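You operate a simulated robot arm through the tools that you are given. There is no shell and no other tool.

Carry out the task below with a simulated robot arm. There is one attempt and no reset: what you move stays moved.

JOB
Put things in order on the folding table top. At the end: the beige round brush is on the white cotton bud pot; the black flat-pin plug head (marked "TYPE 2") is on the green dish; one of the scent refills from the folding table top is on top of the purple sachet box; the white room thermometer stands where the black flat-pin plug head stood; the red rolled socks stands where the white room thermometer stood; whatever was shut is shut again. Leave all else as you found it, and nothing knocked over. Set down upright: scent refill.
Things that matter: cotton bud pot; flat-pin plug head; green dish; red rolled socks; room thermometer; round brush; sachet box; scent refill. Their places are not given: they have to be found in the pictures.

It is judged by the outcome, as a careful person would: the job done as asked, and still so three seconds after it is handed in. It fails if anything else is knocked over, pushed out of place, dropped, spilled or broken.

ROBOT AND FRAMES
A 7-joint arm with a two-finger parallel gripper, fixed in place. Base frame: the origin is at the foot of the arm, x ahead of it, y to its left, z up; the work surface is at about z = 0.8. Lengths are in m, angles in rad, forces in N, time in s.
With the tool pointing down near the work surface it reaches from about 0.3 to 0.7 m from the base axis. Its first joint turns from -1.152 to 1.152 rad. Payload 1.57 kg.
The tool frame sits at the grasp point between the pads (the TCP): z along the fingers, y along the line on which they close. The tips reach 0.03 m beyond it. The gripper opens to 0.11 m. The fingers are 0.024 m wide and 0.012 m thick; the gripper's body (0.048 by 0.112 m) begins 0.078 m behind the TCP.
Orientation is that of the tool frame in the base frame, as a unit quaternion [x, y, z, w]. With the fingers straight down and closing along the base's y, the tool's x points along the base's -x, its y along +y and its z along -z.

CONTROLS
- The arm moves only by the tool drive_tool. Its argument "rows" is a list of rows, each an object of numbers (a shift or turn left out is 0, a gripper value left out holds the last): "fingers": the finger opening in m, from 0 to 0.11; "x", "y", "z": the shift along the tool's x, y, z in m; "wx", "wy", "wz": the turn, a rotation vector about the tool's x, y, z in rad. In form: [{"fingers": .., "x": .., "y": .., "z": .., "wx": .., "wy": .., "wz": ..}, ...]. A call has 1 to 20 rows; each row shifts and turns the commanded pose from where the row before left it, along the tool's axes as they then stand. Each row takes 0.2 s and may step no farther than 0.05 m and 0.15 rad from the row before; otherwise, or with a gripper value out of range, the whole call is refused. A pose out of reach is approached as far as the arm can. The call stops where the force on the tool passes 40 N (or 10 N more than at its start, if that is more) or the arm is blocked; 0.2 s more then pass. Each finger travels about 0.108 m/s and halts on what it meets, pressing with about 27 N; the grip force reading is that of the motor and also rises with nothing between the fingers. The clock runs only during rows and for 0.2 s after the last one: add rows that do not move to give the fingers time. It gives the time, the measured TCP pose, the force on the tool (base axes), the opening and the grip force at its end, in the units of the frame above (readings bear some noise), with the torque about the TCP (base axes, N m) and any sound that the robot's microphone picked up.
- Cameras (640 x 400 px; columns grow to the right, rows downward): "scene" is fixed at [0.1587, -0.387, 1.4061]; the picture's right is [0.84, -0.55, 0.00], its down [-0.32, -0.48, -0.82] and it looks along [0.45, 0.68, -0.58] (base axes); focal length 326 px, centre (320, 200). "wrist" rides on the gripper at [0.07, 0.016, -0.141] in the tool frame; the picture's right is [-0.23, 0.97, 0.00], its down [-0.86, -0.20, -0.48] and it looks along [-0.47, -0.11, 0.88] (tool axes); focal length 222 px, centre (320, 200).
- snapshot(camera): a new picture of that camera. No time passes.
- point_at(camera, pixels): for up to 12 pixels [column, row] of the newest picture of that camera ("zoom" is the newest enlarged one), the place [x, y, z] in the base frame of the surface seen there, good to about 0.003 m. No time passes.
- inspect(camera, box): a new picture of the part [left, top, right, bottom] of that camera's present view, enlarged. No time passes.
- sign_off(): hands the job in; it is judged then, once.

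Open the gripper and draw the arm clear of the work before you hand the job in, unless the task says otherwise.

The tools are called after ">>>" by a JSON object that holds its "api" and its "payload". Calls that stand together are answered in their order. drive_tool: Moves the arm, as the interface text tells. Its arguments: {"type":"object","properties":{"rows":{"type":"array","items":{"type":"object","properties":{"fingers":{"type":"number"},"x":{"type":"number"},"y":{"type":"number"},"z":{"type":"number"},"wx":{"type":"number"},"wy":{"type":"number"},"wz":{"type":"number"}}}}},"required":["rows"]} The other tools are called the same way: snapshot (camera) takes a picture; point_at (camera, pixels) gives the place of the surface under pixels of a picture; inspect (camera, box) takes an enlarged picture of a part of a camera's view; sign_off () hands the job in.

At the start:

```text
t: 0.0
tcp_pos: [0.4493, 0.0738, 1.1963]
orientation: [0.0, 1.0, 0.0, 0.0]
contact_force: [0.6, -0.6, 0.3]
torque: [0.02, -0.02, -0.04]
gripper_width: 0.1099
grasp_force: 0.1
```

scene: 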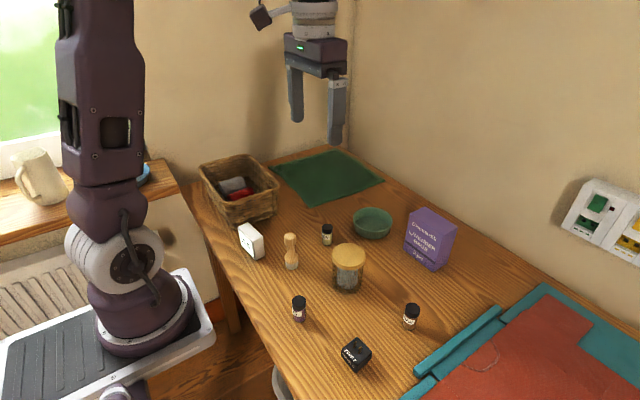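
wrist: 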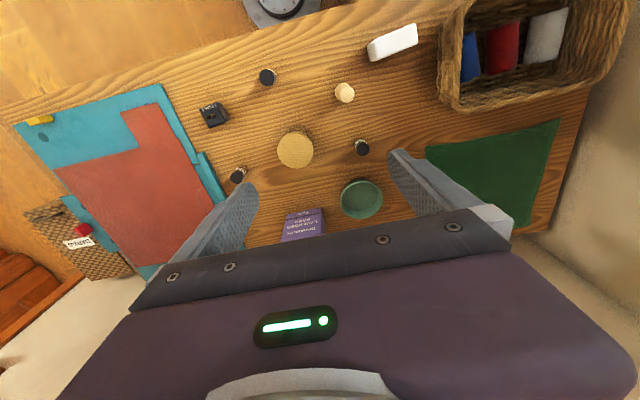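

The first pictures show a basket with socks, thermometer at about (251,241), brush (291,250), pot (348,268), dish (373,222), purple box (430,238), refills (327,234), (299,308), (411,316), and the plug (356,352). I'll enlarge some parts to see details.

>>> {"api": "inspect", "payload": {"camera": "scene", "box": [190, 140, 350, 240]}}

>>> {"api": "inspect", "payload": {"camera": "scene", "box": [220, 200, 380, 300]}}

>>> {"api": "inspect", "payload": {"camera": "scene", "box": [270, 280, 462, 400]}}

>>> {"api": "inspect", "payload": {"camera": "wrist", "box": [180, 0, 640, 260]}}

```text
4.00 times, centred on (270, 190) of scene
```

zoom: 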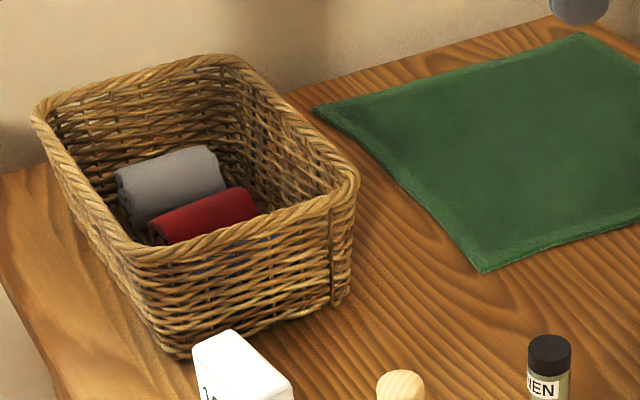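

```text
4.00 times, centred on (300, 250) of scene
```

zoom: 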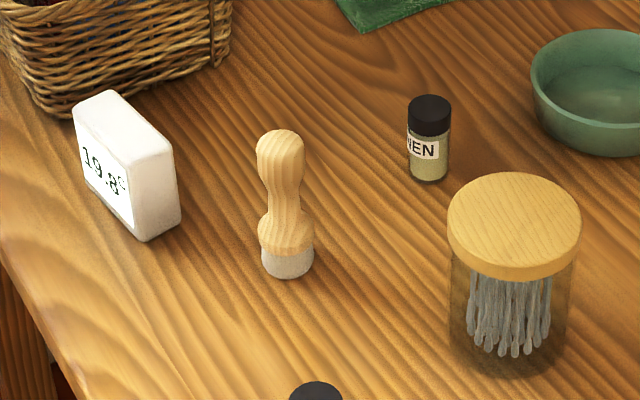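

```text
3.33 times, centred on (366, 340) of scene
```

zoom: 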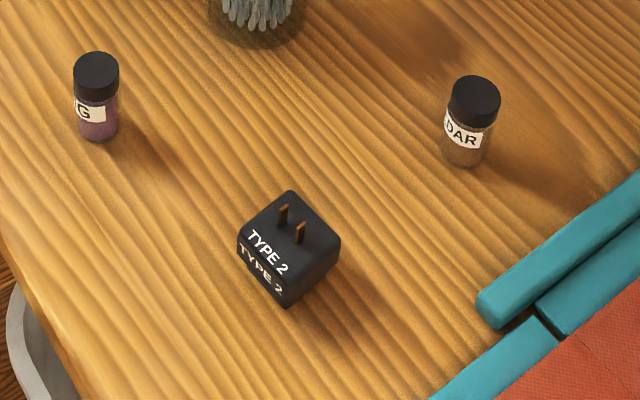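

```text
1.39 times, centred on (410, 130) of wrist
```

zoom: 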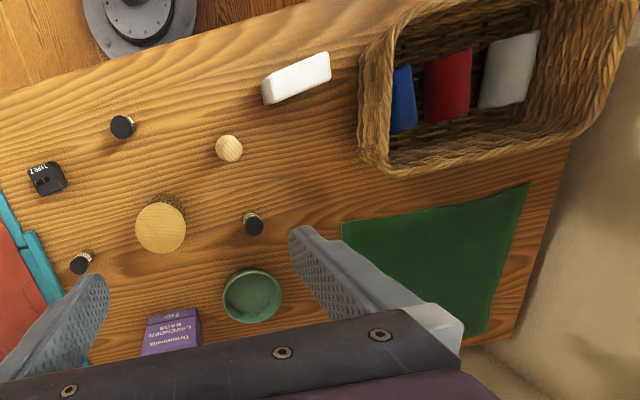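

Next I'll get positions of things from the scene view: zoom into the central area and read surface points.

>>> {"api": "snapshot", "payload": {"camera": "scene"}}

>>> {"api": "point_at", "payload": {"camera": "scene", "pixels": [[240, 228], [249, 223], [262, 236], [247, 245], [255, 258], [291, 236], [291, 267], [347, 252], [347, 290], [373, 230], [360, 212], [388, 216]]}}

>>> {"api": "point_at", "payload": {"camera": "scene", "pixels": [[327, 227], [327, 243], [299, 299], [299, 321], [412, 306], [410, 328], [356, 352], [345, 356], [357, 371], [371, 352], [357, 339], [300, 280]]}}

>>> {"api": "point_at", "payload": {"camera": "scene", "pixels": [[433, 214], [413, 210], [455, 226], [437, 205], [430, 232], [433, 269], [405, 255], [240, 185], [232, 183], [246, 196], [230, 200], [205, 205]]}}

```text
taken
```

scene: 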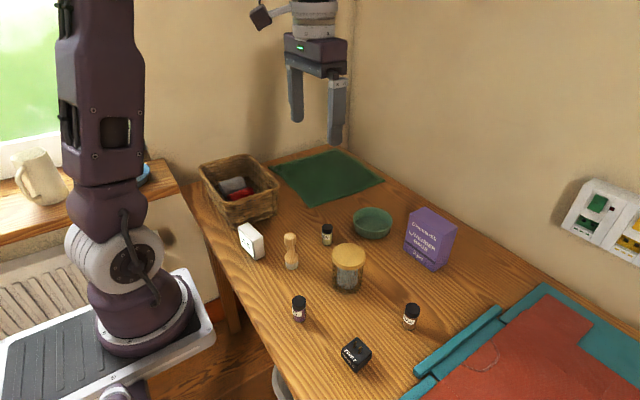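

```text
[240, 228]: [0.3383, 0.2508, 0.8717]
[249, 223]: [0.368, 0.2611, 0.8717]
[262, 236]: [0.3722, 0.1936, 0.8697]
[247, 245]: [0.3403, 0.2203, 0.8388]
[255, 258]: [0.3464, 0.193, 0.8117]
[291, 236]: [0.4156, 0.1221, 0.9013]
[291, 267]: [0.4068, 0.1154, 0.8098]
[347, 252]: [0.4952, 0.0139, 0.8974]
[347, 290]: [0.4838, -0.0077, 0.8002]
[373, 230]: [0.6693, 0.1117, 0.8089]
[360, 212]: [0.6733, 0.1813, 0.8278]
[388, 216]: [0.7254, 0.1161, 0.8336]
```

```text
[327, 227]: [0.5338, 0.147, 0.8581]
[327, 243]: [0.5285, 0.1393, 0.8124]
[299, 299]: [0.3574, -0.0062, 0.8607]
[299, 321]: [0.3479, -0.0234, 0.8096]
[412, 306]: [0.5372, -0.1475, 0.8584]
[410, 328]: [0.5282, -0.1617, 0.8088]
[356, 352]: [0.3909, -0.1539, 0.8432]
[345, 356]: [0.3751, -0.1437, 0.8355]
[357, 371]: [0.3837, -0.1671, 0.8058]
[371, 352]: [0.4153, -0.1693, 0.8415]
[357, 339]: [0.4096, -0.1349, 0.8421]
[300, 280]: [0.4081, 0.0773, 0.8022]
```

```text
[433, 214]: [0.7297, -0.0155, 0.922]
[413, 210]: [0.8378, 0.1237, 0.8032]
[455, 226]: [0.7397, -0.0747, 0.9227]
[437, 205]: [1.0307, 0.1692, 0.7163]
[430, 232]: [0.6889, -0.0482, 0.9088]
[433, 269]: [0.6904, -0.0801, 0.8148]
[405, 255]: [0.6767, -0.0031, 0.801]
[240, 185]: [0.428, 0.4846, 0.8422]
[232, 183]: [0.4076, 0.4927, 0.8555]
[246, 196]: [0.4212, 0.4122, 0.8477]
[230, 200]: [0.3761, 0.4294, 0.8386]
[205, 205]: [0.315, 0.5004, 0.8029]
```

Positions are roughly located. I'll move the gripper above the plug region at about (0.34,-0.14,1.05) for a closer wrist view of plug, pot and refills.

>>> {"api": "drive_tool", "payload": {"rows": [{"x": 0.01366, "y": -0.02673, "z": 0.01828}, {"x": 0.01366, "y": -0.02673, "z": 0.01828}, {"x": 0.01366, "y": -0.02673, "z": 0.01828}, {"x": 0.01366, "y": -0.02673, "z": 0.01828}, {"x": 0.01366, "y": -0.02673, "z": 0.01828}, {"x": 0.01366, "y": -0.02673, "z": 0.01828}, {"x": 0.01366, "y": -0.02673, "z": 0.01828}, {"x": 0.01366, "y": -0.02673, "z": 0.01828}, {}]}}

>>> {"api": "snapshot", "payload": {"camera": "wrist"}}

```text
t: 2.0
tcp_pos: [0.3397, -0.1421, 1.0496]
orientation: [-0.001, 1.0, 0.0, 0.0]
contact_force: [0.4, -0.8, 0.2]
torque: [0.0, 0.02, -0.02]
gripper_width: 0.1101
grasp_force: 0.0
```

```text
taken
```

wrist: 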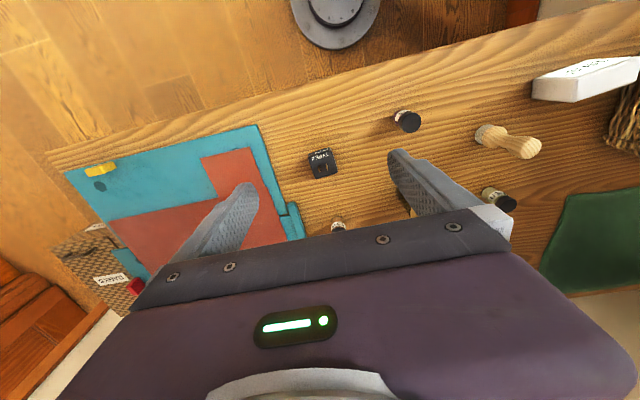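

The plug is at about (322,163) in the wrist view. I'll enlarge it and read its corners.

>>> {"api": "inspect", "payload": {"camera": "wrist", "box": [290, 140, 354, 180]}}

```text
10.00 times, centred on (322, 160) of wrist
```

zoom: 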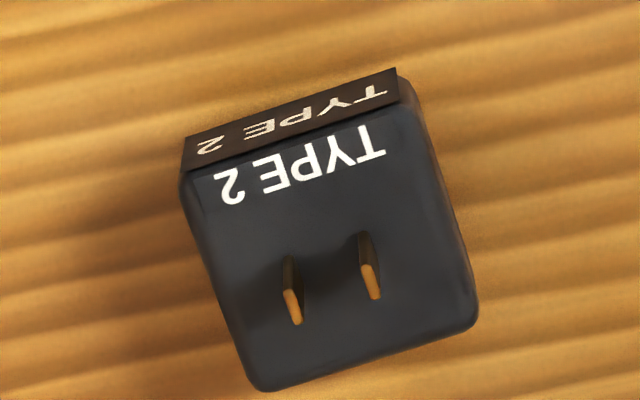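

I'll read the plug's top-face corners and prongs from the zoom.

>>> {"api": "point_at", "payload": {"camera": "zoom", "pixels": [[192, 180], [405, 110], [470, 305], [258, 380], [330, 245], [292, 300], [368, 275], [190, 140], [395, 75], [100, 60], [540, 350]]}}

```text
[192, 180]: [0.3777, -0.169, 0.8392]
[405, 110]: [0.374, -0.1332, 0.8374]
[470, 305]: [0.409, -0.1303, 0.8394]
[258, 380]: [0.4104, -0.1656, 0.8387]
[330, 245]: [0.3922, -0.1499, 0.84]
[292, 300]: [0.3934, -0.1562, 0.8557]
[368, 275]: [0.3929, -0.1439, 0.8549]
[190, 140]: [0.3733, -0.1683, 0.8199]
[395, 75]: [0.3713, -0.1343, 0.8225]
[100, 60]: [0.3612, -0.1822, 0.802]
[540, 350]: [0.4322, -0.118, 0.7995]
```

The plug is centred at about (0.392,-0.150), 0.037 wide, top 0.84, yaw about +0.08 rad. I'll move above it with a small turn and check before descending.

>>> {"api": "drive_tool", "payload": {"rows": [{"x": -0.0175, "y": -0.0025, "z": 0.033, "fingers": 0.08}, {"x": -0.0175, "y": -0.0025, "z": 0.033}, {"x": -0.0176, "y": -0.0026, "z": 0.0336, "wz": -0.08}, {}]}}

>>> {"api": "inspect", "payload": {"camera": "wrist", "box": [200, 60, 440, 210]}}

```text
t: 3.0
tcp_pos: [0.3931, -0.1486, 0.9518]
orientation: [-0.04, 0.999, 0.0, 0.001]
contact_force: [0.2, 0.2, -0.5]
torque: [-0.01, -0.03, -0.01]
gripper_width: 0.0804
grasp_force: 0.0
```

```text
2.67 times, centred on (320, 135) of wrist
```

zoom: 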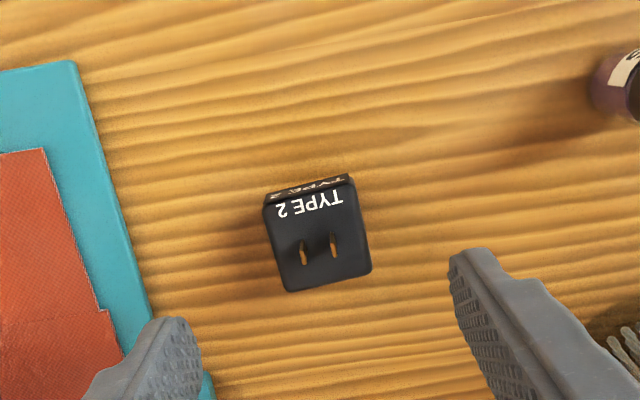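

Before descending I check where the teal folder edge lies relative to the left finger, and recheck the plug's top corners.

>>> {"api": "point_at", "payload": {"camera": "zoom", "pixels": [[120, 230], [145, 300], [135, 200], [195, 385], [268, 210], [350, 190], [368, 270], [290, 288], [318, 240]]}}

```text
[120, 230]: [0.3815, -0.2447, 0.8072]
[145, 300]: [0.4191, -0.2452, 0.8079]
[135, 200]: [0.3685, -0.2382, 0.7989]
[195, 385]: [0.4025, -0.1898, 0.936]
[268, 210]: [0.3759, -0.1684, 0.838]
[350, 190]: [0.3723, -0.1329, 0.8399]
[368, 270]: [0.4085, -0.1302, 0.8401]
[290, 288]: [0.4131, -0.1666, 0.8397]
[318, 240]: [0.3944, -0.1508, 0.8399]
```

The plug centre is confirmed at (0.3925,-0.1495) and the folder edge at y=-0.24 is clear of the fingers. I'll descend to TCP z of about 0.846 and close.

>>> {"api": "drive_tool", "payload": {"rows": [{"z": 0.03, "y": -0.001}, {"z": 0.03}, {"z": 0.03}, {"z": 0.016}, {}, {"fingers": 0.0}, {}, {}, {}]}}

```text
t: 5.0
tcp_pos: [0.3925, -0.1501, 0.8428]
orientation: [-0.04, 0.999, 0.0, 0.0]
contact_force: [-0.2, 0.5, -0.5]
torque: [0.0, 0.0, 0.01]
gripper_width: 0.0409
grasp_force: 27.0
```

The plug is gripped at 0.041 m. I'll lift it straight up, undo the small turn, and move toward the dish for a look.

>>> {"api": "drive_tool", "payload": {"rows": [{"z": -0.03}, {"z": -0.04}, {"z": -0.04}, {"z": -0.05}, {"z": -0.05}, {"wz": 0.08}, {"x": -0.02375, "y": 0.03125}, {"x": -0.02375, "y": 0.03125}, {"x": -0.02375, "y": 0.03125}, {"x": -0.02375, "y": 0.03125}, {"x": -0.02375, "y": 0.03125}, {"x": -0.02375, "y": 0.03125}, {"x": -0.02375, "y": 0.03125}, {"x": -0.02375, "y": 0.03125}, {}]}}

>>> {"api": "snapshot", "payload": {"camera": "wrist"}}

>>> {"api": "snapshot", "payload": {"camera": "scene"}}

```text
t: 8.2
tcp_pos: [0.5828, 0.0995, 1.0546]
orientation: [0.0, 1.0, 0.001, 0.0]
contact_force: [1.0, 0.2, -0.7]
torque: [-0.02, -0.01, 0.02]
gripper_width: 0.0407
grasp_force: 27.4
```

```text
taken
```

wrist: 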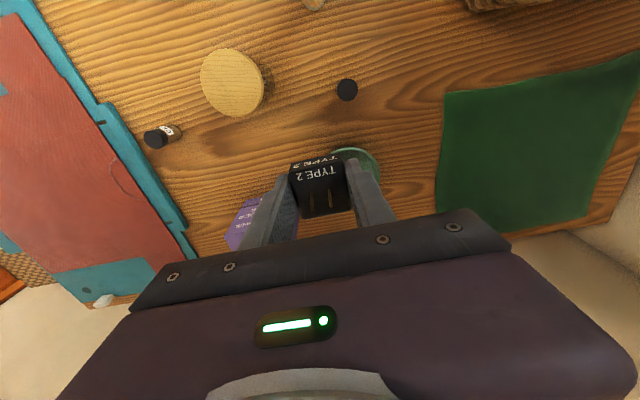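

```text
taken
```

scene: 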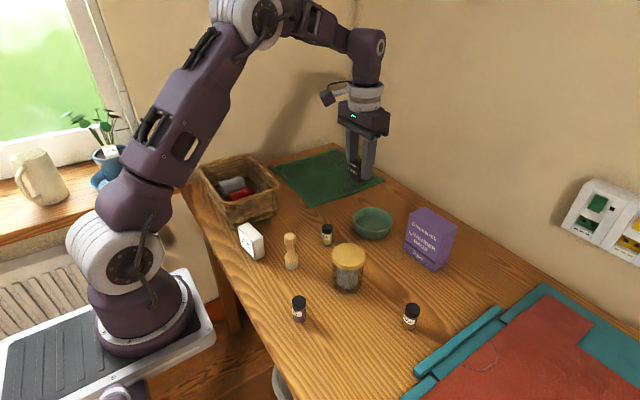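

The dish at (373,223) in the scene view is unobstructed there. I'll enlarge it in the scene camera and read rim and floor points.

>>> {"api": "inspect", "payload": {"camera": "scene", "box": [341, 200, 405, 240]}}

```text
10.00 times, centred on (373, 220) of scene
```

zoom: 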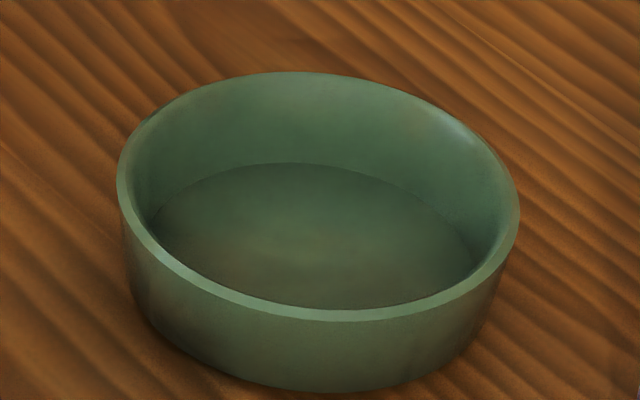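

>>> {"api": "point_at", "payload": {"camera": "zoom", "pixels": [[123, 195], [513, 215], [320, 314], [320, 76], [320, 230], [200, 220], [440, 250], [320, 290], [300, 175], [165, 262], [470, 285]]}}

```text
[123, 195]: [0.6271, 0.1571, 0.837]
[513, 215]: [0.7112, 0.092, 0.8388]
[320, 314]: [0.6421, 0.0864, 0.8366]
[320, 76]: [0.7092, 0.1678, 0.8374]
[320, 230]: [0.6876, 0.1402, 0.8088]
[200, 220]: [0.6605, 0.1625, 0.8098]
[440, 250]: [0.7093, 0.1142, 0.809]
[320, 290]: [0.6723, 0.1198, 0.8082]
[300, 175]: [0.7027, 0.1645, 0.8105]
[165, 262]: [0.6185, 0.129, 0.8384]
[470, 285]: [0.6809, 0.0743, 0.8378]
```

The dish fits a circle centred at about (0.673,0.128), outer radius 0.053, floor z=0.809, rim z=0.838. I'll move the plug over it and come down to z=0.90 to check.

>>> {"api": "drive_tool", "payload": {"rows": [{"x": -0.0301, "y": 0.0095}, {"x": -0.0301, "y": 0.0095}, {"x": -0.03, "y": 0.0095}, {"z": 0.04}, {"z": 0.04}, {"z": 0.04}, {"z": 0.03}, {}]}}

>>> {"api": "inspect", "payload": {"camera": "scene", "box": [325, 170, 421, 230]}}

>>> {"api": "inspect", "payload": {"camera": "wrist", "box": [220, 100, 420, 225]}}

```text
t: 10.0
tcp_pos: [0.6547, 0.1207, 0.9055]
orientation: [0.0, 1.0, 0.0, 0.0]
contact_force: [0.8, 0.4, -0.3]
torque: [-0.01, 0.02, 0.0]
gripper_width: 0.0409
grasp_force: 27.0
out of reach, approached as far as the arm can: row 3
```

```text
6.67 times, centred on (373, 200) of scene
```

zoom: 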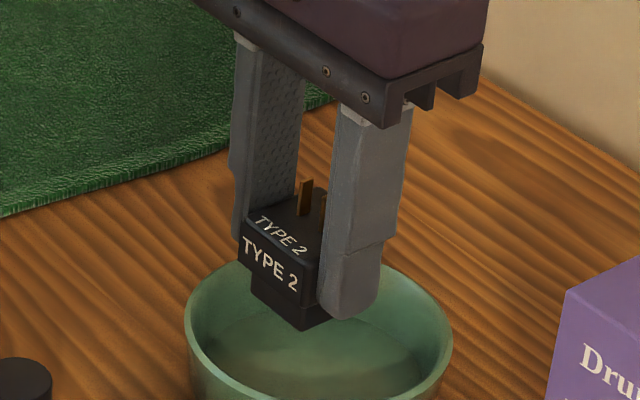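

```text
3.20 times, centred on (320, 162) of wrist
```

zoom: 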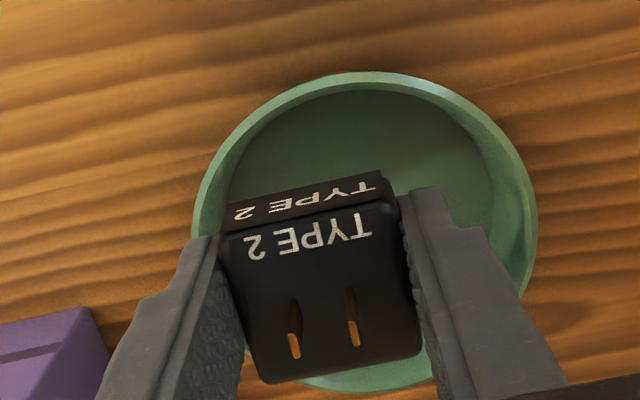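

At z=0.905 the TCP sits at (0.655,0.121), short because row 3 was at the reach limit at that height. I'll command the remaining 0.018/0.007 here at the lower height.

>>> {"api": "drive_tool", "payload": {"rows": [{"x": -0.009, "y": 0.0037}, {"x": -0.0093, "y": 0.0036}, {}]}}

>>> {"api": "inspect", "payload": {"camera": "wrist", "box": [220, 100, 420, 225]}}

>>> {"api": "inspect", "payload": {"camera": "scene", "box": [325, 180, 421, 240]}}

```text
t: 10.8
tcp_pos: [0.6727, 0.1288, 0.9052]
orientation: [0.0, 1.0, 0.0, 0.0]
contact_force: [0.4, 0.0, -0.2]
torque: [-0.01, 0.02, -0.03]
gripper_width: 0.0409
grasp_force: 27.2
```

```text
3.20 times, centred on (320, 162) of wrist
```

zoom: 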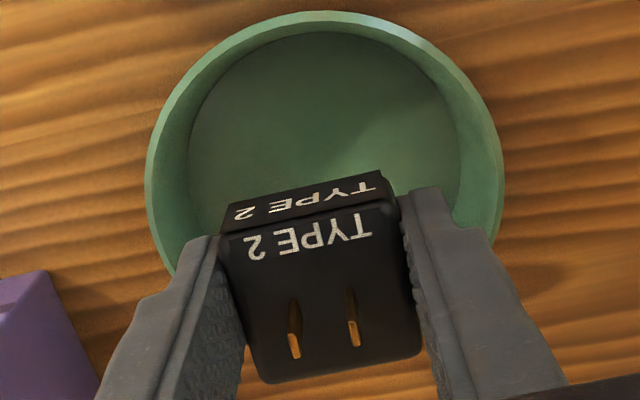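

```text
6.67 times, centred on (373, 210) of scene
```

zoom: 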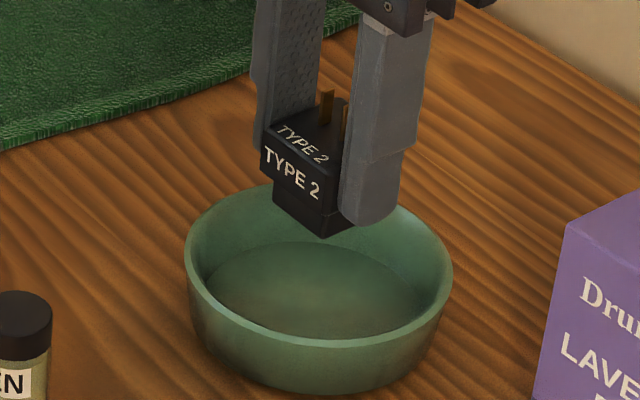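

The TCP is now at (0.673,0.129), over the dish centre. I'll descend to about z=0.862 and look again before the final few millimetres.

>>> {"api": "drive_tool", "payload": {"rows": [{"z": 0.02}, {"z": 0.015}, {"z": 0.008}, {}]}}

>>> {"api": "inspect", "payload": {"camera": "wrist", "box": [220, 100, 420, 225]}}

>>> {"api": "inspect", "payload": {"camera": "scene", "box": [325, 180, 421, 240]}}

```text
t: 11.8
tcp_pos: [0.671, 0.1292, 0.8599]
orientation: [0.0, 1.0, -0.001, 0.0]
contact_force: [0.0, 0.3, -0.7]
torque: [-0.02, 0.0, -0.01]
gripper_width: 0.0409
grasp_force: 27.1
```

```text
3.20 times, centred on (320, 162) of wrist
```

zoom: 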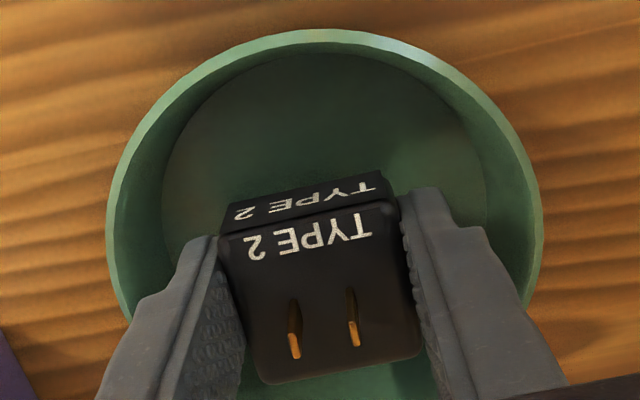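

```text
6.67 times, centred on (373, 210) of scene
```

zoom: 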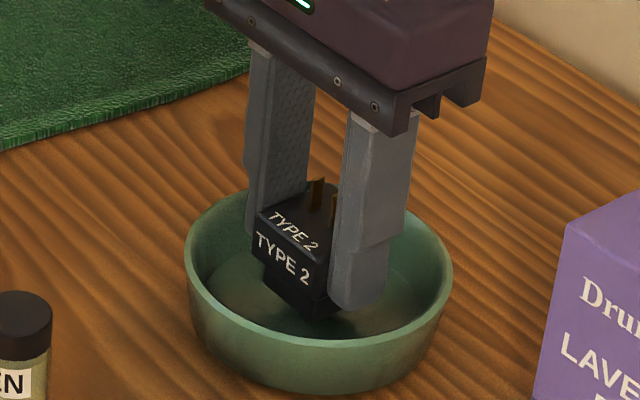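

The plug hangs well inside the dish. I'll lower the last few millimetres and read the force.

>>> {"api": "drive_tool", "payload": {"rows": [{"z": 0.003}, {"z": 0.002}, {"z": 0.002}, {}]}}

```text
t: 12.8
tcp_pos: [0.6714, 0.1299, 0.8534]
orientation: [0.001, 1.0, 0.0, -0.001]
contact_force: [-0.6, 0.1, -0.2]
torque: [-0.03, -0.01, 0.04]
gripper_width: 0.041
grasp_force: 26.8
```

No contact yet at z=0.8534; I'll lower by 1 mm steps and watch the force.

>>> {"api": "drive_tool", "payload": {"rows": [{"z": 0.001}, {"z": 0.001}, {}]}}

```text
t: 13.6
tcp_pos: [0.6727, 0.1296, 0.8523]
orientation: [-0.001, 1.0, 0.001, 0.0]
contact_force: [0.1, 1.0, -0.4]
torque: [0.02, 0.0, -0.03]
gripper_width: 0.0409
grasp_force: 26.8
```

Still no contact reading; another 1–2 mm down.

>>> {"api": "drive_tool", "payload": {"rows": [{"z": 0.001}, {"z": 0.001}, {}]}}

```text
t: 14.4
tcp_pos: [0.6716, 0.1305, 0.8498]
orientation: [0.0, 1.0, 0.0, 0.0]
contact_force: [-0.9, -1.0, 1.5]
torque: [-0.01, -0.04, 0.01]
gripper_width: 0.041
grasp_force: 27.0
```

A hint of contact (z force 1.5 N). One more millimetre to confirm.

>>> {"api": "drive_tool", "payload": {"rows": [{"z": 0.001}, {}]}}

>>> {"api": "inspect", "payload": {"camera": "scene", "box": [341, 195, 405, 235]}}

```text
t: 15.0
tcp_pos: [0.6727, 0.13, 0.8502]
orientation: [0.0, 1.0, 0.0, 0.003]
contact_force: [-1.7, -1.7, 16.3]
torque: [-0.03, 0.04, 0.03]
gripper_width: 0.0411
grasp_force: 27.1
```

```text
10.00 times, centred on (373, 215) of scene
```

zoom: 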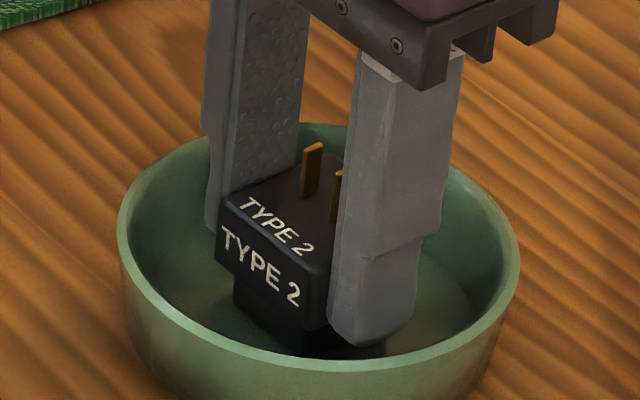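

Contact is 16 N, so the plug rests on the dish floor. I'll relieve by 1 mm, open to 0.058 (staying inside the rim), then rise straight up.

>>> {"api": "drive_tool", "payload": {"rows": [{"z": -0.001}, {"fingers": 0.05}, {"fingers": 0.058}, {}, {"z": -0.015}, {"z": -0.03}, {"z": -0.04}, {"z": -0.05}, {}]}}

>>> {"api": "inspect", "payload": {"camera": "scene", "box": [341, 195, 405, 235]}}

```text
t: 17.0
tcp_pos: [0.6724, 0.1292, 0.9846]
orientation: [0.0, 1.0, 0.0, 0.0]
contact_force: [0.3, -0.1, -0.5]
torque: [0.02, -0.03, -0.02]
gripper_width: 0.0577
grasp_force: 0.0
```

```text
10.00 times, centred on (373, 215) of scene
```

zoom: 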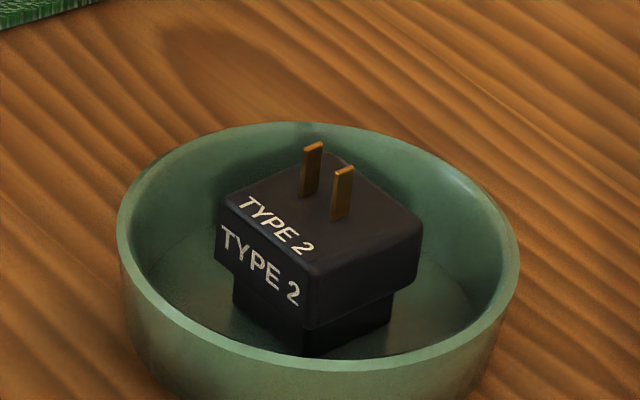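

The plug sits upright in the dish. Next I'll rise and move back to above the thermometer for a top view.

>>> {"api": "drive_tool", "payload": {"rows": [{"z": -0.04}, {"x": 0.0347, "y": 0.0068, "z": -0.004}, {"x": 0.0347, "y": 0.0068, "z": -0.004}, {"x": 0.0347, "y": 0.0068, "z": -0.004}, {"x": 0.0347, "y": 0.0068, "z": -0.004}, {"x": 0.0347, "y": 0.0068, "z": -0.004}, {"x": 0.0347, "y": 0.0068, "z": -0.004}, {"x": 0.0347, "y": 0.0068, "z": -0.004}, {"x": 0.0347, "y": 0.0068, "z": -0.004}, {"x": 0.0347, "y": 0.0068, "z": -0.004}, {"fingers": 0.09}, {}]}}

>>> {"api": "snapshot", "payload": {"camera": "wrist"}}

```text
t: 19.6
tcp_pos: [0.6692, 0.1271, 1.0243]
orientation: [0.001, 1.0, 0.001, 0.001]
contact_force: [-0.6, 0.0, -0.3]
torque: [-0.04, 0.02, 0.03]
gripper_width: 0.0901
grasp_force: 0.1
out of reach, approached as far as the arm can: row 1, 2, 3, 4, 5, 6, 7, 8, 9, 10
```

```text
taken
```

wrist: 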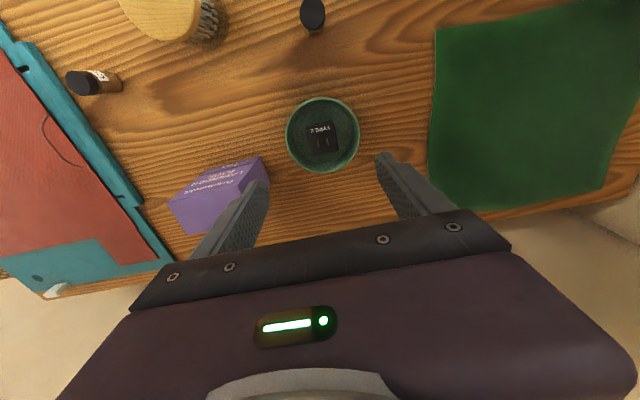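

The arm stopped at its reach boundary at (0.669,0.127,1.024). I'll step down slightly and then back toward the base in small moves to leave that boundary.

>>> {"api": "drive_tool", "payload": {"rows": [{"z": 0.02}, {"x": 0.02}, {}]}}

```text
t: 20.4
tcp_pos: [0.6681, 0.1274, 1.0052]
orientation: [0.0, 1.0, 0.0, -0.001]
contact_force: [0.3, -0.5, 0.5]
torque: [0.0, 0.0, 0.01]
gripper_width: 0.0901
grasp_force: 0.1
out of reach, approached as far as the arm can: row 2
```

Going down worked but the backward step did not at this height. I'll go lower to z≈0.93, where horizontal moves worked before, and retreat from there.

>>> {"api": "drive_tool", "payload": {"rows": [{"z": 0.03}, {"z": 0.03}, {"x": 0.015}, {"x": 0.02}, {}]}}

```text
t: 21.6
tcp_pos: [0.6328, 0.1262, 0.951]
orientation: [0.0, 1.0, 0.0, 0.001]
contact_force: [0.7, 0.4, -0.2]
torque: [0.03, 0.0, 0.0]
gripper_width: 0.09
grasp_force: 0.0
out of reach, approached as far as the arm can: row 1, 2
```

The arm is free again at (0.633,0.126,0.951). I'll retreat while rising gradually, well above the brush.

>>> {"api": "drive_tool", "payload": {"rows": [{"x": 0.02}, {"x": 0.02, "z": -0.015}, {"x": 0.02, "z": -0.02}, {"x": 0.02, "z": -0.025}, {"x": 0.025, "z": -0.025}, {}]}}

```text
t: 23.0
tcp_pos: [0.5279, 0.1264, 1.0355]
orientation: [0.0, 1.0, 0.0, -0.001]
contact_force: [-0.5, 0.7, -0.1]
torque: [-0.04, 0.01, -0.01]
gripper_width: 0.0903
grasp_force: 0.0
```

Good. I continue to a viewpoint above the thermometer at about (0.36,0.19,1.06).

>>> {"api": "drive_tool", "payload": {"rows": [{"x": 0.034, "y": 0.013, "z": -0.005}, {"x": 0.034, "y": 0.013, "z": -0.005}, {"x": 0.034, "y": 0.013, "z": -0.005}, {"x": 0.034, "y": 0.013, "z": -0.005}, {"x": 0.034, "y": 0.013, "z": -0.005}, {}]}}

>>> {"api": "snapshot", "payload": {"camera": "wrist"}}

```text
t: 24.4
tcp_pos: [0.3597, 0.1919, 1.0609]
orientation: [0.0, 1.0, 0.0, 0.0]
contact_force: [0.5, -0.5, 0.4]
torque: [0.0, -0.03, -0.04]
gripper_width: 0.0901
grasp_force: 0.1
```

```text
taken
```

wrist: 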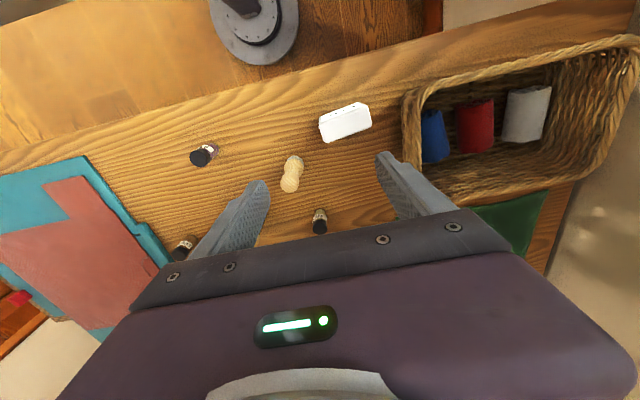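

The thermometer is at about (345,122) and the basket's socks are visible at (435,135) blue, (475,125) red, (526,115) white. I'll enlarge both.

>>> {"api": "inspect", "payload": {"camera": "wrist", "box": [305, 97, 385, 147]}}

>>> {"api": "point_at", "payload": {"camera": "zoom", "pixels": [[120, 150], [420, 55], [530, 230], [150, 340], [180, 260], [480, 180], [340, 240], [160, 360], [530, 265]]}}

>>> {"api": "inspect", "payload": {"camera": "wrist", "box": [400, 40, 640, 190]}}

```text
8.00 times, centred on (345, 122) of wrist
```

zoom: 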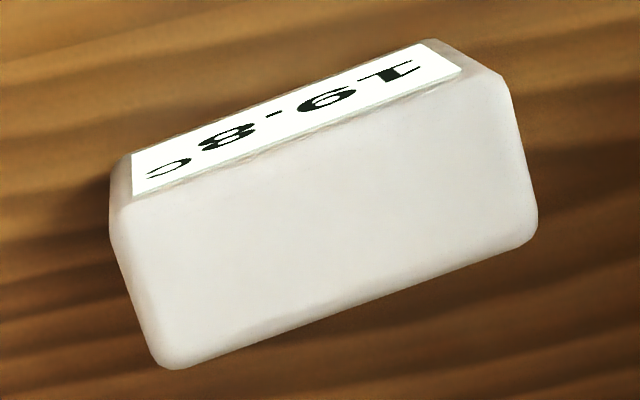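

```text
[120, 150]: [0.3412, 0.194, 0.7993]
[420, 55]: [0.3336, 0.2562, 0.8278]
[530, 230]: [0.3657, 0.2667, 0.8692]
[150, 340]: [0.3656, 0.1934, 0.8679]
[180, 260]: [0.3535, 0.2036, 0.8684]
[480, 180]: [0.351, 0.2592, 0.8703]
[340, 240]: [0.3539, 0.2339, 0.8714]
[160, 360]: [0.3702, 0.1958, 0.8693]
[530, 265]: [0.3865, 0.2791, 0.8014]
```

```text
2.67 times, centred on (520, 115) of wrist
```

zoom: 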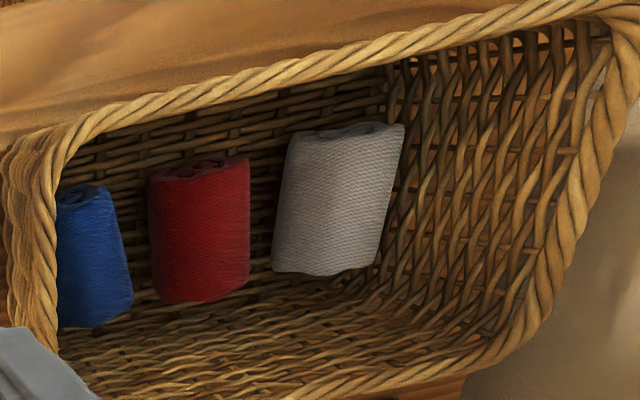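

I'll re-enlarge the thermometer and read its top edges precisely.

>>> {"api": "inspect", "payload": {"camera": "wrist", "box": [305, 97, 385, 147]}}

>>> {"api": "point_at", "payload": {"camera": "zoom", "pixels": [[135, 215], [490, 95], [528, 225], [175, 355], [300, 160], [300, 310], [420, 120], [450, 260], [200, 190], [230, 335], [145, 280], [515, 160]]}}

```text
8.00 times, centred on (345, 122) of wrist
```

zoom: 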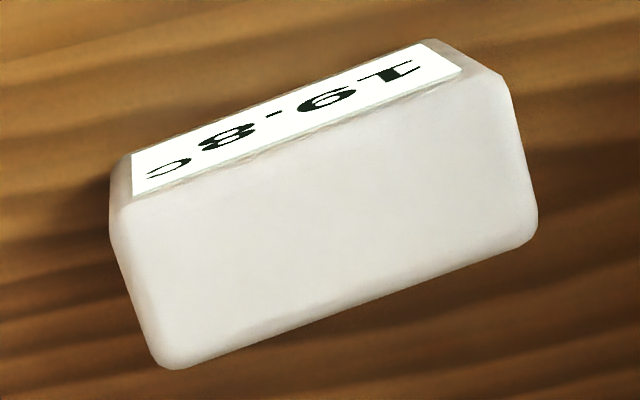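

```text
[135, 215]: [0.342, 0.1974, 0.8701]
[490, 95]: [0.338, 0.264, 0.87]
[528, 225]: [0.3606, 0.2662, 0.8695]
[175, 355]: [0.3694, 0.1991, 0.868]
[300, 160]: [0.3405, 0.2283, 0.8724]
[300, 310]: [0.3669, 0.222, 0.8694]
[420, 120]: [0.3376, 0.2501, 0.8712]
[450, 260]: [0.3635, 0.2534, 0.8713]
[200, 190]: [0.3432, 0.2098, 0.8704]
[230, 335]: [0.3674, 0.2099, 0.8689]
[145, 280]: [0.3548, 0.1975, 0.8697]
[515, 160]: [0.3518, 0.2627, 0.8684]
```

The thermometer is about 0.03 × 0.072 in plan, top z=0.87, centred near (0.353,0.232), yaw about +0.08. I'll check how near the basket wall is before picking a grip direction.

>>> {"api": "inspect", "payload": {"camera": "wrist", "box": [360, 30, 640, 205]}}

>>> {"api": "point_at", "payload": {"camera": "zoom", "pixels": [[105, 150], [120, 250], [170, 135], [400, 75], [615, 30], [520, 300], [380, 320], [225, 375], [130, 330], [200, 200], [265, 190], [380, 170]]}}

```text
2.29 times, centred on (500, 118) of wrist
```

zoom: 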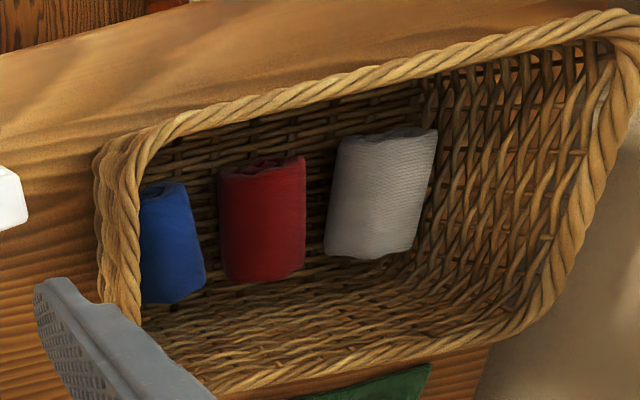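

```text
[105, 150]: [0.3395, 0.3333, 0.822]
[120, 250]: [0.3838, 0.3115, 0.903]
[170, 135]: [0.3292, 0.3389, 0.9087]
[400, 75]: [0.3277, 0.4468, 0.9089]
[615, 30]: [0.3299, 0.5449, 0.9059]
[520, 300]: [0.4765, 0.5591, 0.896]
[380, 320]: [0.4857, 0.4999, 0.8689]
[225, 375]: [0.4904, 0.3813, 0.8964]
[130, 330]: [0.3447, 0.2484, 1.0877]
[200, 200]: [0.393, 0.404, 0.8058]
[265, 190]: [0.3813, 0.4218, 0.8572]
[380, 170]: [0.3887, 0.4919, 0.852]
```

The basket rim (z≈0.91) comes as near as y≈0.305, so I'll grip the thermometer across its thickness with the tool turned about 90° (closing along x). I'll centre above it and turn.

>>> {"api": "drive_tool", "payload": {"rows": [{"x": 0.0072, "y": 0.0398}, {"wz": -0.15}, {"wz": -0.15}, {"wz": -0.15}, {"wz": -0.15}, {"wz": -0.15}, {"wz": -0.15}, {"wz": -0.15}, {"wz": -0.15}, {"wz": -0.15}, {"wz": -0.15}, {"wz": -0.15}, {"z": 0.04, "fingers": 0.08}, {"z": 0.04}, {}]}}

>>> {"api": "snapshot", "payload": {"camera": "wrist"}}

```text
t: 27.6
tcp_pos: [0.3489, 0.2334, 0.9803]
orientation: [0.734, -0.68, 0.0, 0.001]
contact_force: [-0.5, 0.1, -0.8]
torque: [0.04, -0.03, 0.0]
gripper_width: 0.0798
grasp_force: 0.0
```

```text
taken
```

wrist: 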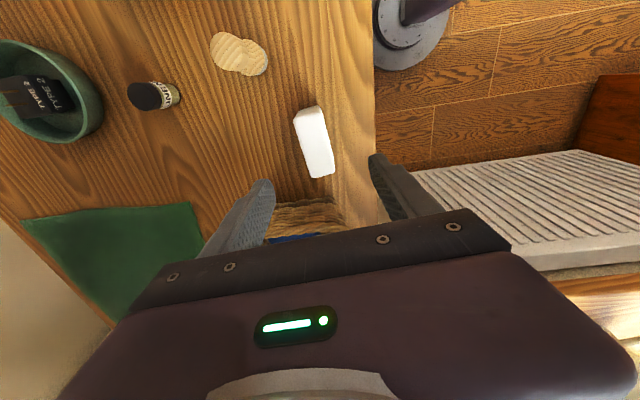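

The tool is turned; the thermometer shows at about (314,140). I'll enlarge and verify its position and alignment.

>>> {"api": "inspect", "payload": {"camera": "wrist", "box": [266, 95, 362, 155]}}

>>> {"api": "inspect", "payload": {"camera": "wrist", "box": [258, 90, 370, 190]}}

```text
6.67 times, centred on (314, 125) of wrist
```

zoom: 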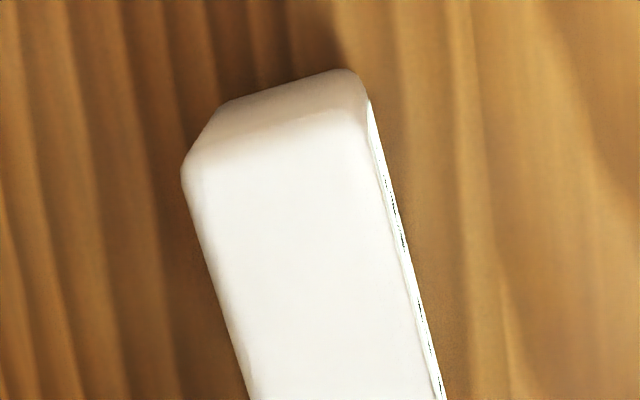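

```text
4.00 times, centred on (314, 140) of wrist
```

zoom: 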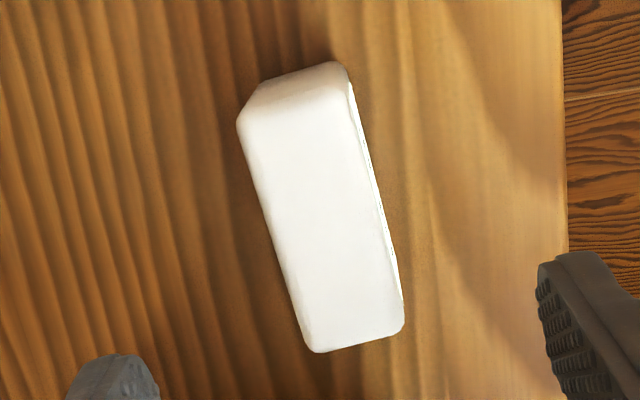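

Now I read the top-face edge points of the thermometer from this enlarged picture.

>>> {"api": "point_at", "payload": {"camera": "zoom", "pixels": [[245, 130], [345, 95], [398, 320], [318, 345], [270, 210], [300, 300], [365, 180], [385, 260], [310, 220], [105, 370]]}}

```text
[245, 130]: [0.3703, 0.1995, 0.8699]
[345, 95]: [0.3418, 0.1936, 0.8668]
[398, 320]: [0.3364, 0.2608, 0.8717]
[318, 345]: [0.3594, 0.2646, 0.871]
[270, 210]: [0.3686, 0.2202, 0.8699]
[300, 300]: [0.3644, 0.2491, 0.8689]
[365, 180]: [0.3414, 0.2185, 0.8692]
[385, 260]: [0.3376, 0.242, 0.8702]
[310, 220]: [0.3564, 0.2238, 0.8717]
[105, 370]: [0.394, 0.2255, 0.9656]
```

The thermometer centre is (0.353,0.231), yaw about 0.09. I'll correct by a few millimetres, descend to z≈0.842 and close.

>>> {"api": "drive_tool", "payload": {"rows": [{"x": 0.0027, "y": -0.0039, "wz": -0.015}, {"z": 0.035}, {"z": 0.035}, {"z": 0.03}, {"z": 0.025}, {"z": 0.013}, {}, {"fingers": 0.05}, {"fingers": 0.0}, {}, {}, {}]}}

>>> {"api": "inspect", "payload": {"camera": "scene", "box": [195, 170, 323, 250]}}

```text
t: 30.2
tcp_pos: [0.3526, 0.23, 0.8449]
orientation: [0.739, -0.674, 0.0, 0.0]
contact_force: [0.6, 0.1, -0.5]
torque: [0.04, 0.0, -0.01]
gripper_width: 0.0313
grasp_force: 26.8
```

```text
5.00 times, centred on (259, 210) of scene
```

zoom: 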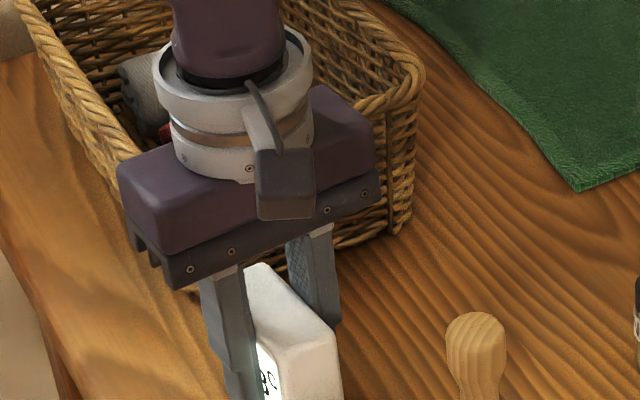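

The thermometer is held at 0.031 m. I'll lift it and carry it at z≈1.02 over to the plug's old spot at (0.3925,-0.1495).

>>> {"api": "drive_tool", "payload": {"rows": [{"z": -0.02}, {"z": -0.035}, {"z": -0.04}, {"z": -0.04}, {"z": -0.04}, {"x": 0.03826, "y": -0.00046}, {"x": 0.03826, "y": -0.00046}, {"x": 0.03826, "y": -0.00046}, {"x": 0.03826, "y": -0.00046}, {"x": 0.03826, "y": -0.00046}, {"x": 0.03826, "y": -0.00046}, {"x": 0.03826, "y": -0.00046}, {"x": 0.03826, "y": -0.00046}, {"x": 0.03826, "y": -0.00046}, {"x": 0.03826, "y": -0.00046}, {}]}}

>>> {"api": "snapshot", "payload": {"camera": "scene"}}

```text
t: 33.6
tcp_pos: [0.3951, -0.1512, 1.0198]
orientation: [0.74, -0.673, 0.0, 0.0]
contact_force: [-0.4, 0.8, -0.9]
torque: [-0.04, 0.02, -0.01]
gripper_width: 0.0313
grasp_force: 27.0
```

```text
taken
```

scene: 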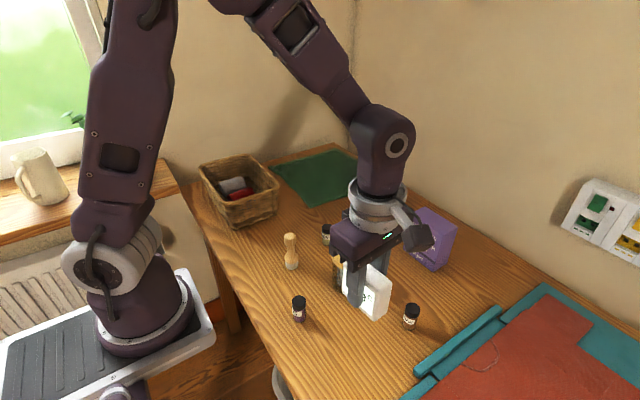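

The thermometer hangs above the target spot. I'll lower it to about 10 mm above the table, then check.

>>> {"api": "drive_tool", "payload": {"rows": [{"x": -0.001, "y": 0.0025, "z": 0.035}, {"z": 0.035}, {"z": 0.035}, {"z": 0.03}, {"z": 0.02}, {"z": 0.01}, {}]}}

>>> {"api": "inspect", "payload": {"camera": "scene", "box": [290, 290, 450, 390]}}

```text
t: 35.2
tcp_pos: [0.393, -0.1493, 0.853]
orientation: [0.739, -0.674, 0.0, 0.0]
contact_force: [0.0, 0.3, -1.6]
torque: [-0.01, 0.0, -0.02]
gripper_width: 0.0316
grasp_force: 27.1
```

```text
4.00 times, centred on (370, 340) of scene
```

zoom: 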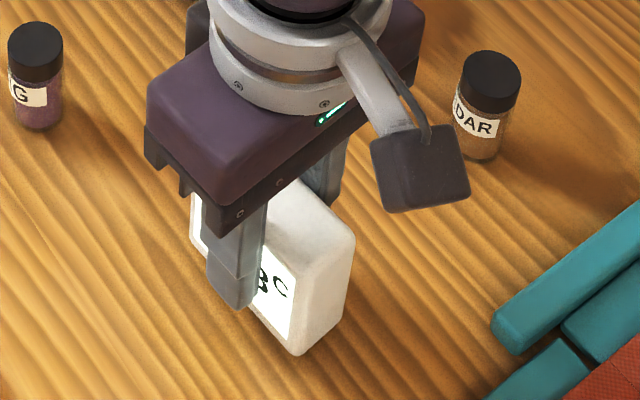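

At z=0.853, position (0.393,-0.149). I'll lower the remaining ~8 mm in small steps and watch for contact.

>>> {"api": "drive_tool", "payload": {"rows": [{"z": 0.004}, {"z": 0.002}, {"z": 0.001}, {}]}}

```text
t: 36.2
tcp_pos: [0.3915, -0.1503, 0.8476]
orientation: [0.74, -0.673, 0.0, -0.001]
contact_force: [0.1, -0.3, -0.7]
torque: [0.0, 0.0, 0.04]
gripper_width: 0.0314
grasp_force: 27.0
```

No contact yet; I continue by 1 mm steps.

>>> {"api": "drive_tool", "payload": {"rows": [{"z": 0.001}, {"z": 0.001}, {}]}}

```text
t: 37.0
tcp_pos: [0.3939, -0.1509, 0.8449]
orientation: [0.739, -0.673, 0.0, 0.0]
contact_force: [1.1, 0.1, -0.9]
torque: [0.01, -0.01, -0.03]
gripper_width: 0.0315
grasp_force: 27.1
```

Still free at 0.845; one or two more millimetres.

>>> {"api": "drive_tool", "payload": {"rows": [{"z": 0.001}, {"z": 0.001}, {}]}}

```text
t: 37.8
tcp_pos: [0.3935, -0.1513, 0.8442]
orientation: [0.74, -0.673, 0.001, -0.001]
contact_force: [0.2, 2.1, 22.6]
torque: [-0.04, -0.03, 0.03]
gripper_width: 0.0317
grasp_force: 26.8
```

Contact is 22.6 N, so it stands on the table. I'll relieve 1.5 mm, open the fingers, and rise straight up.

>>> {"api": "drive_tool", "payload": {"rows": [{"z": -0.001}, {"fingers": 0.045}, {"fingers": 0.07}, {}, {"z": -0.02}, {"z": -0.035}, {"z": -0.04}, {"z": -0.04}, {"z": -0.04}, {}]}}

>>> {"api": "inspect", "payload": {"camera": "scene", "box": [290, 290, 450, 390]}}

```text
t: 40.0
tcp_pos: [0.3932, -0.1507, 1.0207]
orientation: [0.739, -0.673, 0.0, 0.0]
contact_force: [0.0, 0.6, -0.2]
torque: [0.03, 0.03, -0.01]
gripper_width: 0.07
grasp_force: 0.2
```

```text
4.00 times, centred on (370, 340) of scene
```

zoom: 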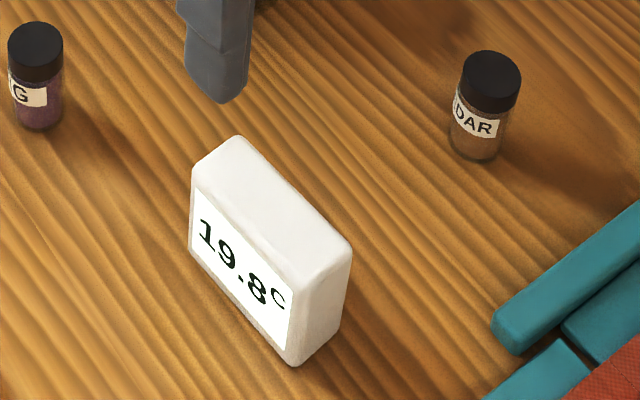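

The thermometer stands upright on the plug's old spot. Next I'll undo the turn and move above the basket for a look at the socks.

>>> {"api": "drive_tool", "payload": {"rows": [{"wz": 0.15, "z": -0.02}, {"wz": 0.15, "z": -0.02}, {"wz": 0.15, "z": -0.02}, {"wz": 0.15, "z": -0.02}, {"wz": 0.15}, {"wz": 0.15}, {"wz": 0.15}, {"wz": 0.15}, {"wz": 0.15}, {"wz": 0.15}, {"wz": 0.15}, {}]}}

>>> {"api": "drive_tool", "payload": {"rows": [{"x": -0.001, "y": 0.045}, {"x": -0.001, "y": 0.045}, {"x": -0.001, "y": 0.045}, {"x": -0.001, "y": 0.045}, {"x": -0.001, "y": 0.045}, {"x": -0.001, "y": 0.045}, {"x": -0.001, "y": 0.045}, {"x": -0.001, "y": 0.045}, {"x": -0.001, "y": 0.045}, {"x": -0.001, "y": 0.045}, {"x": -0.001, "y": 0.045}, {"x": -0.001, "y": 0.045}, {}]}}

>>> {"api": "snapshot", "payload": {"camera": "wrist"}}

```text
t: 42.6
tcp_pos: [0.392, -0.1523, 1.0993]
orientation: [-0.007, 1.0, 0.0, 0.0]
contact_force: [-0.1, 0.0, 0.6]
torque: [0.0, 0.02, 0.01]
gripper_width: 0.07
grasp_force: 0.1
```

```text
t: 45.4
tcp_pos: [0.3991, 0.3898, 1.1001]
orientation: [-0.007, 1.0, 0.0, 0.001]
contact_force: [-0.1, 0.1, -0.8]
torque: [0.0, 0.0, 0.02]
gripper_width: 0.07
grasp_force: 0.1
```

```text
taken
```

wrist: 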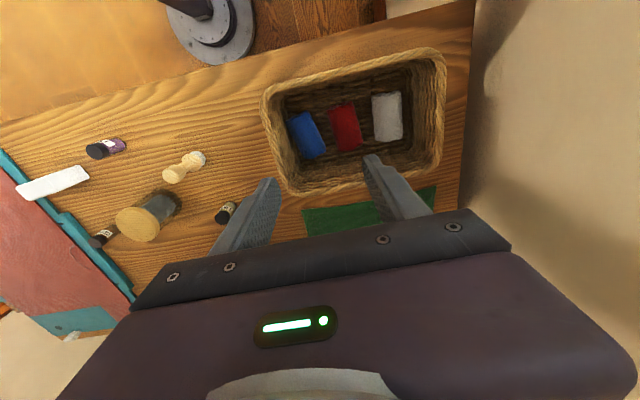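

Now the basket is seen from nearly above, with the red roll at about (345,127). I'll enlarge it.

>>> {"api": "inspect", "payload": {"camera": "wrist", "box": [257, 45, 457, 195]}}

>>> {"api": "inspect", "payload": {"camera": "wrist", "box": [281, 80, 417, 165]}}

>>> {"api": "point_at", "payload": {"camera": "zoom", "pixels": [[230, 130], [360, 110], [390, 310], [275, 340], [305, 220], [345, 200], [260, 220], [375, 220], [215, 260], [405, 215], [235, 180], [390, 260]]}}

```text
2.67 times, centred on (357, 120) of wrist
```

zoom: 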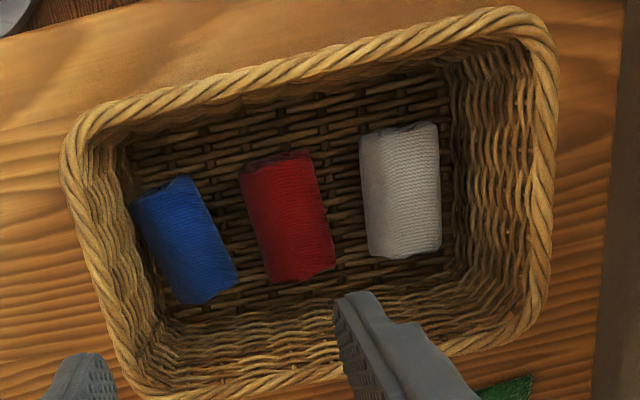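

```text
4.71 times, centred on (349, 122) of wrist
```

zoom: 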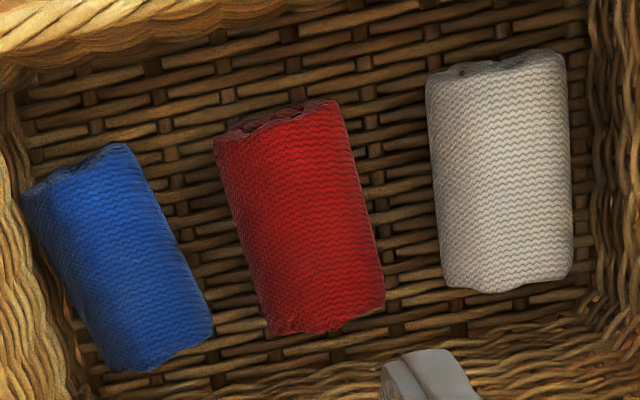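

```text
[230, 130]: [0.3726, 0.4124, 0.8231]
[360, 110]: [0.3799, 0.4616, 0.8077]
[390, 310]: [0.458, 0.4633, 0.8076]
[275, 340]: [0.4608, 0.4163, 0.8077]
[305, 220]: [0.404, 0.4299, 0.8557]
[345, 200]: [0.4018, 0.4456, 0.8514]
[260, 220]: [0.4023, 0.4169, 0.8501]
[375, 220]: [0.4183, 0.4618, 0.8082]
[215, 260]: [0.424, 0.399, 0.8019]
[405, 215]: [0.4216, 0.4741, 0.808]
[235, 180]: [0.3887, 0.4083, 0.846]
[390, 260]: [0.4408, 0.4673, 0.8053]
```

The red roll lies along roughly x, top at z≈0.856, basket floor ≈0.808. I'll sample more points for its axis, ends and the neighbours' near sides.

>>> {"api": "point_at", "payload": {"camera": "zoom", "pixels": [[275, 140], [285, 170], [300, 250], [315, 300], [325, 320], [270, 125], [335, 140], [370, 270], [220, 150], [265, 310], [245, 240], [355, 170]]}}

>>> {"api": "point_at", "payload": {"camera": "zoom", "pixels": [[130, 160], [170, 230], [205, 320], [110, 250], [435, 110], [440, 200], [450, 270], [500, 160], [500, 90], [500, 280], [300, 350], [260, 100]]}}

```text
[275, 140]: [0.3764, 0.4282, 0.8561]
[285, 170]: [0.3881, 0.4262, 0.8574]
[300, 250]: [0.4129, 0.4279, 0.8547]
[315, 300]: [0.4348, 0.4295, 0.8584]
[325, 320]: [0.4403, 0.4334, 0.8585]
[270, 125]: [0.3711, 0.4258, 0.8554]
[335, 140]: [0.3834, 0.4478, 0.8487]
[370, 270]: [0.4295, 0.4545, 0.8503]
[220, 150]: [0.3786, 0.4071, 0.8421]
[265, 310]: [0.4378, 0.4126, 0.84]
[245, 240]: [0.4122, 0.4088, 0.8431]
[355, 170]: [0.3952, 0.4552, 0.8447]
```

```text
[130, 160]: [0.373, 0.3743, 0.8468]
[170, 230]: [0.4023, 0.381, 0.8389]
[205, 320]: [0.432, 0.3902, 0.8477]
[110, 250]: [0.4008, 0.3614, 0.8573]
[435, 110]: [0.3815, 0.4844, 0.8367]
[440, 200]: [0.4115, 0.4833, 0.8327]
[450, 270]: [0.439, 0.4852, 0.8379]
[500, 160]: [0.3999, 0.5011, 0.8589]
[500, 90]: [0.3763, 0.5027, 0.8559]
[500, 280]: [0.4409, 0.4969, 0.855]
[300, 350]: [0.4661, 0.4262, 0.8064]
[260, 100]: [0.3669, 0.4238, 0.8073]
```

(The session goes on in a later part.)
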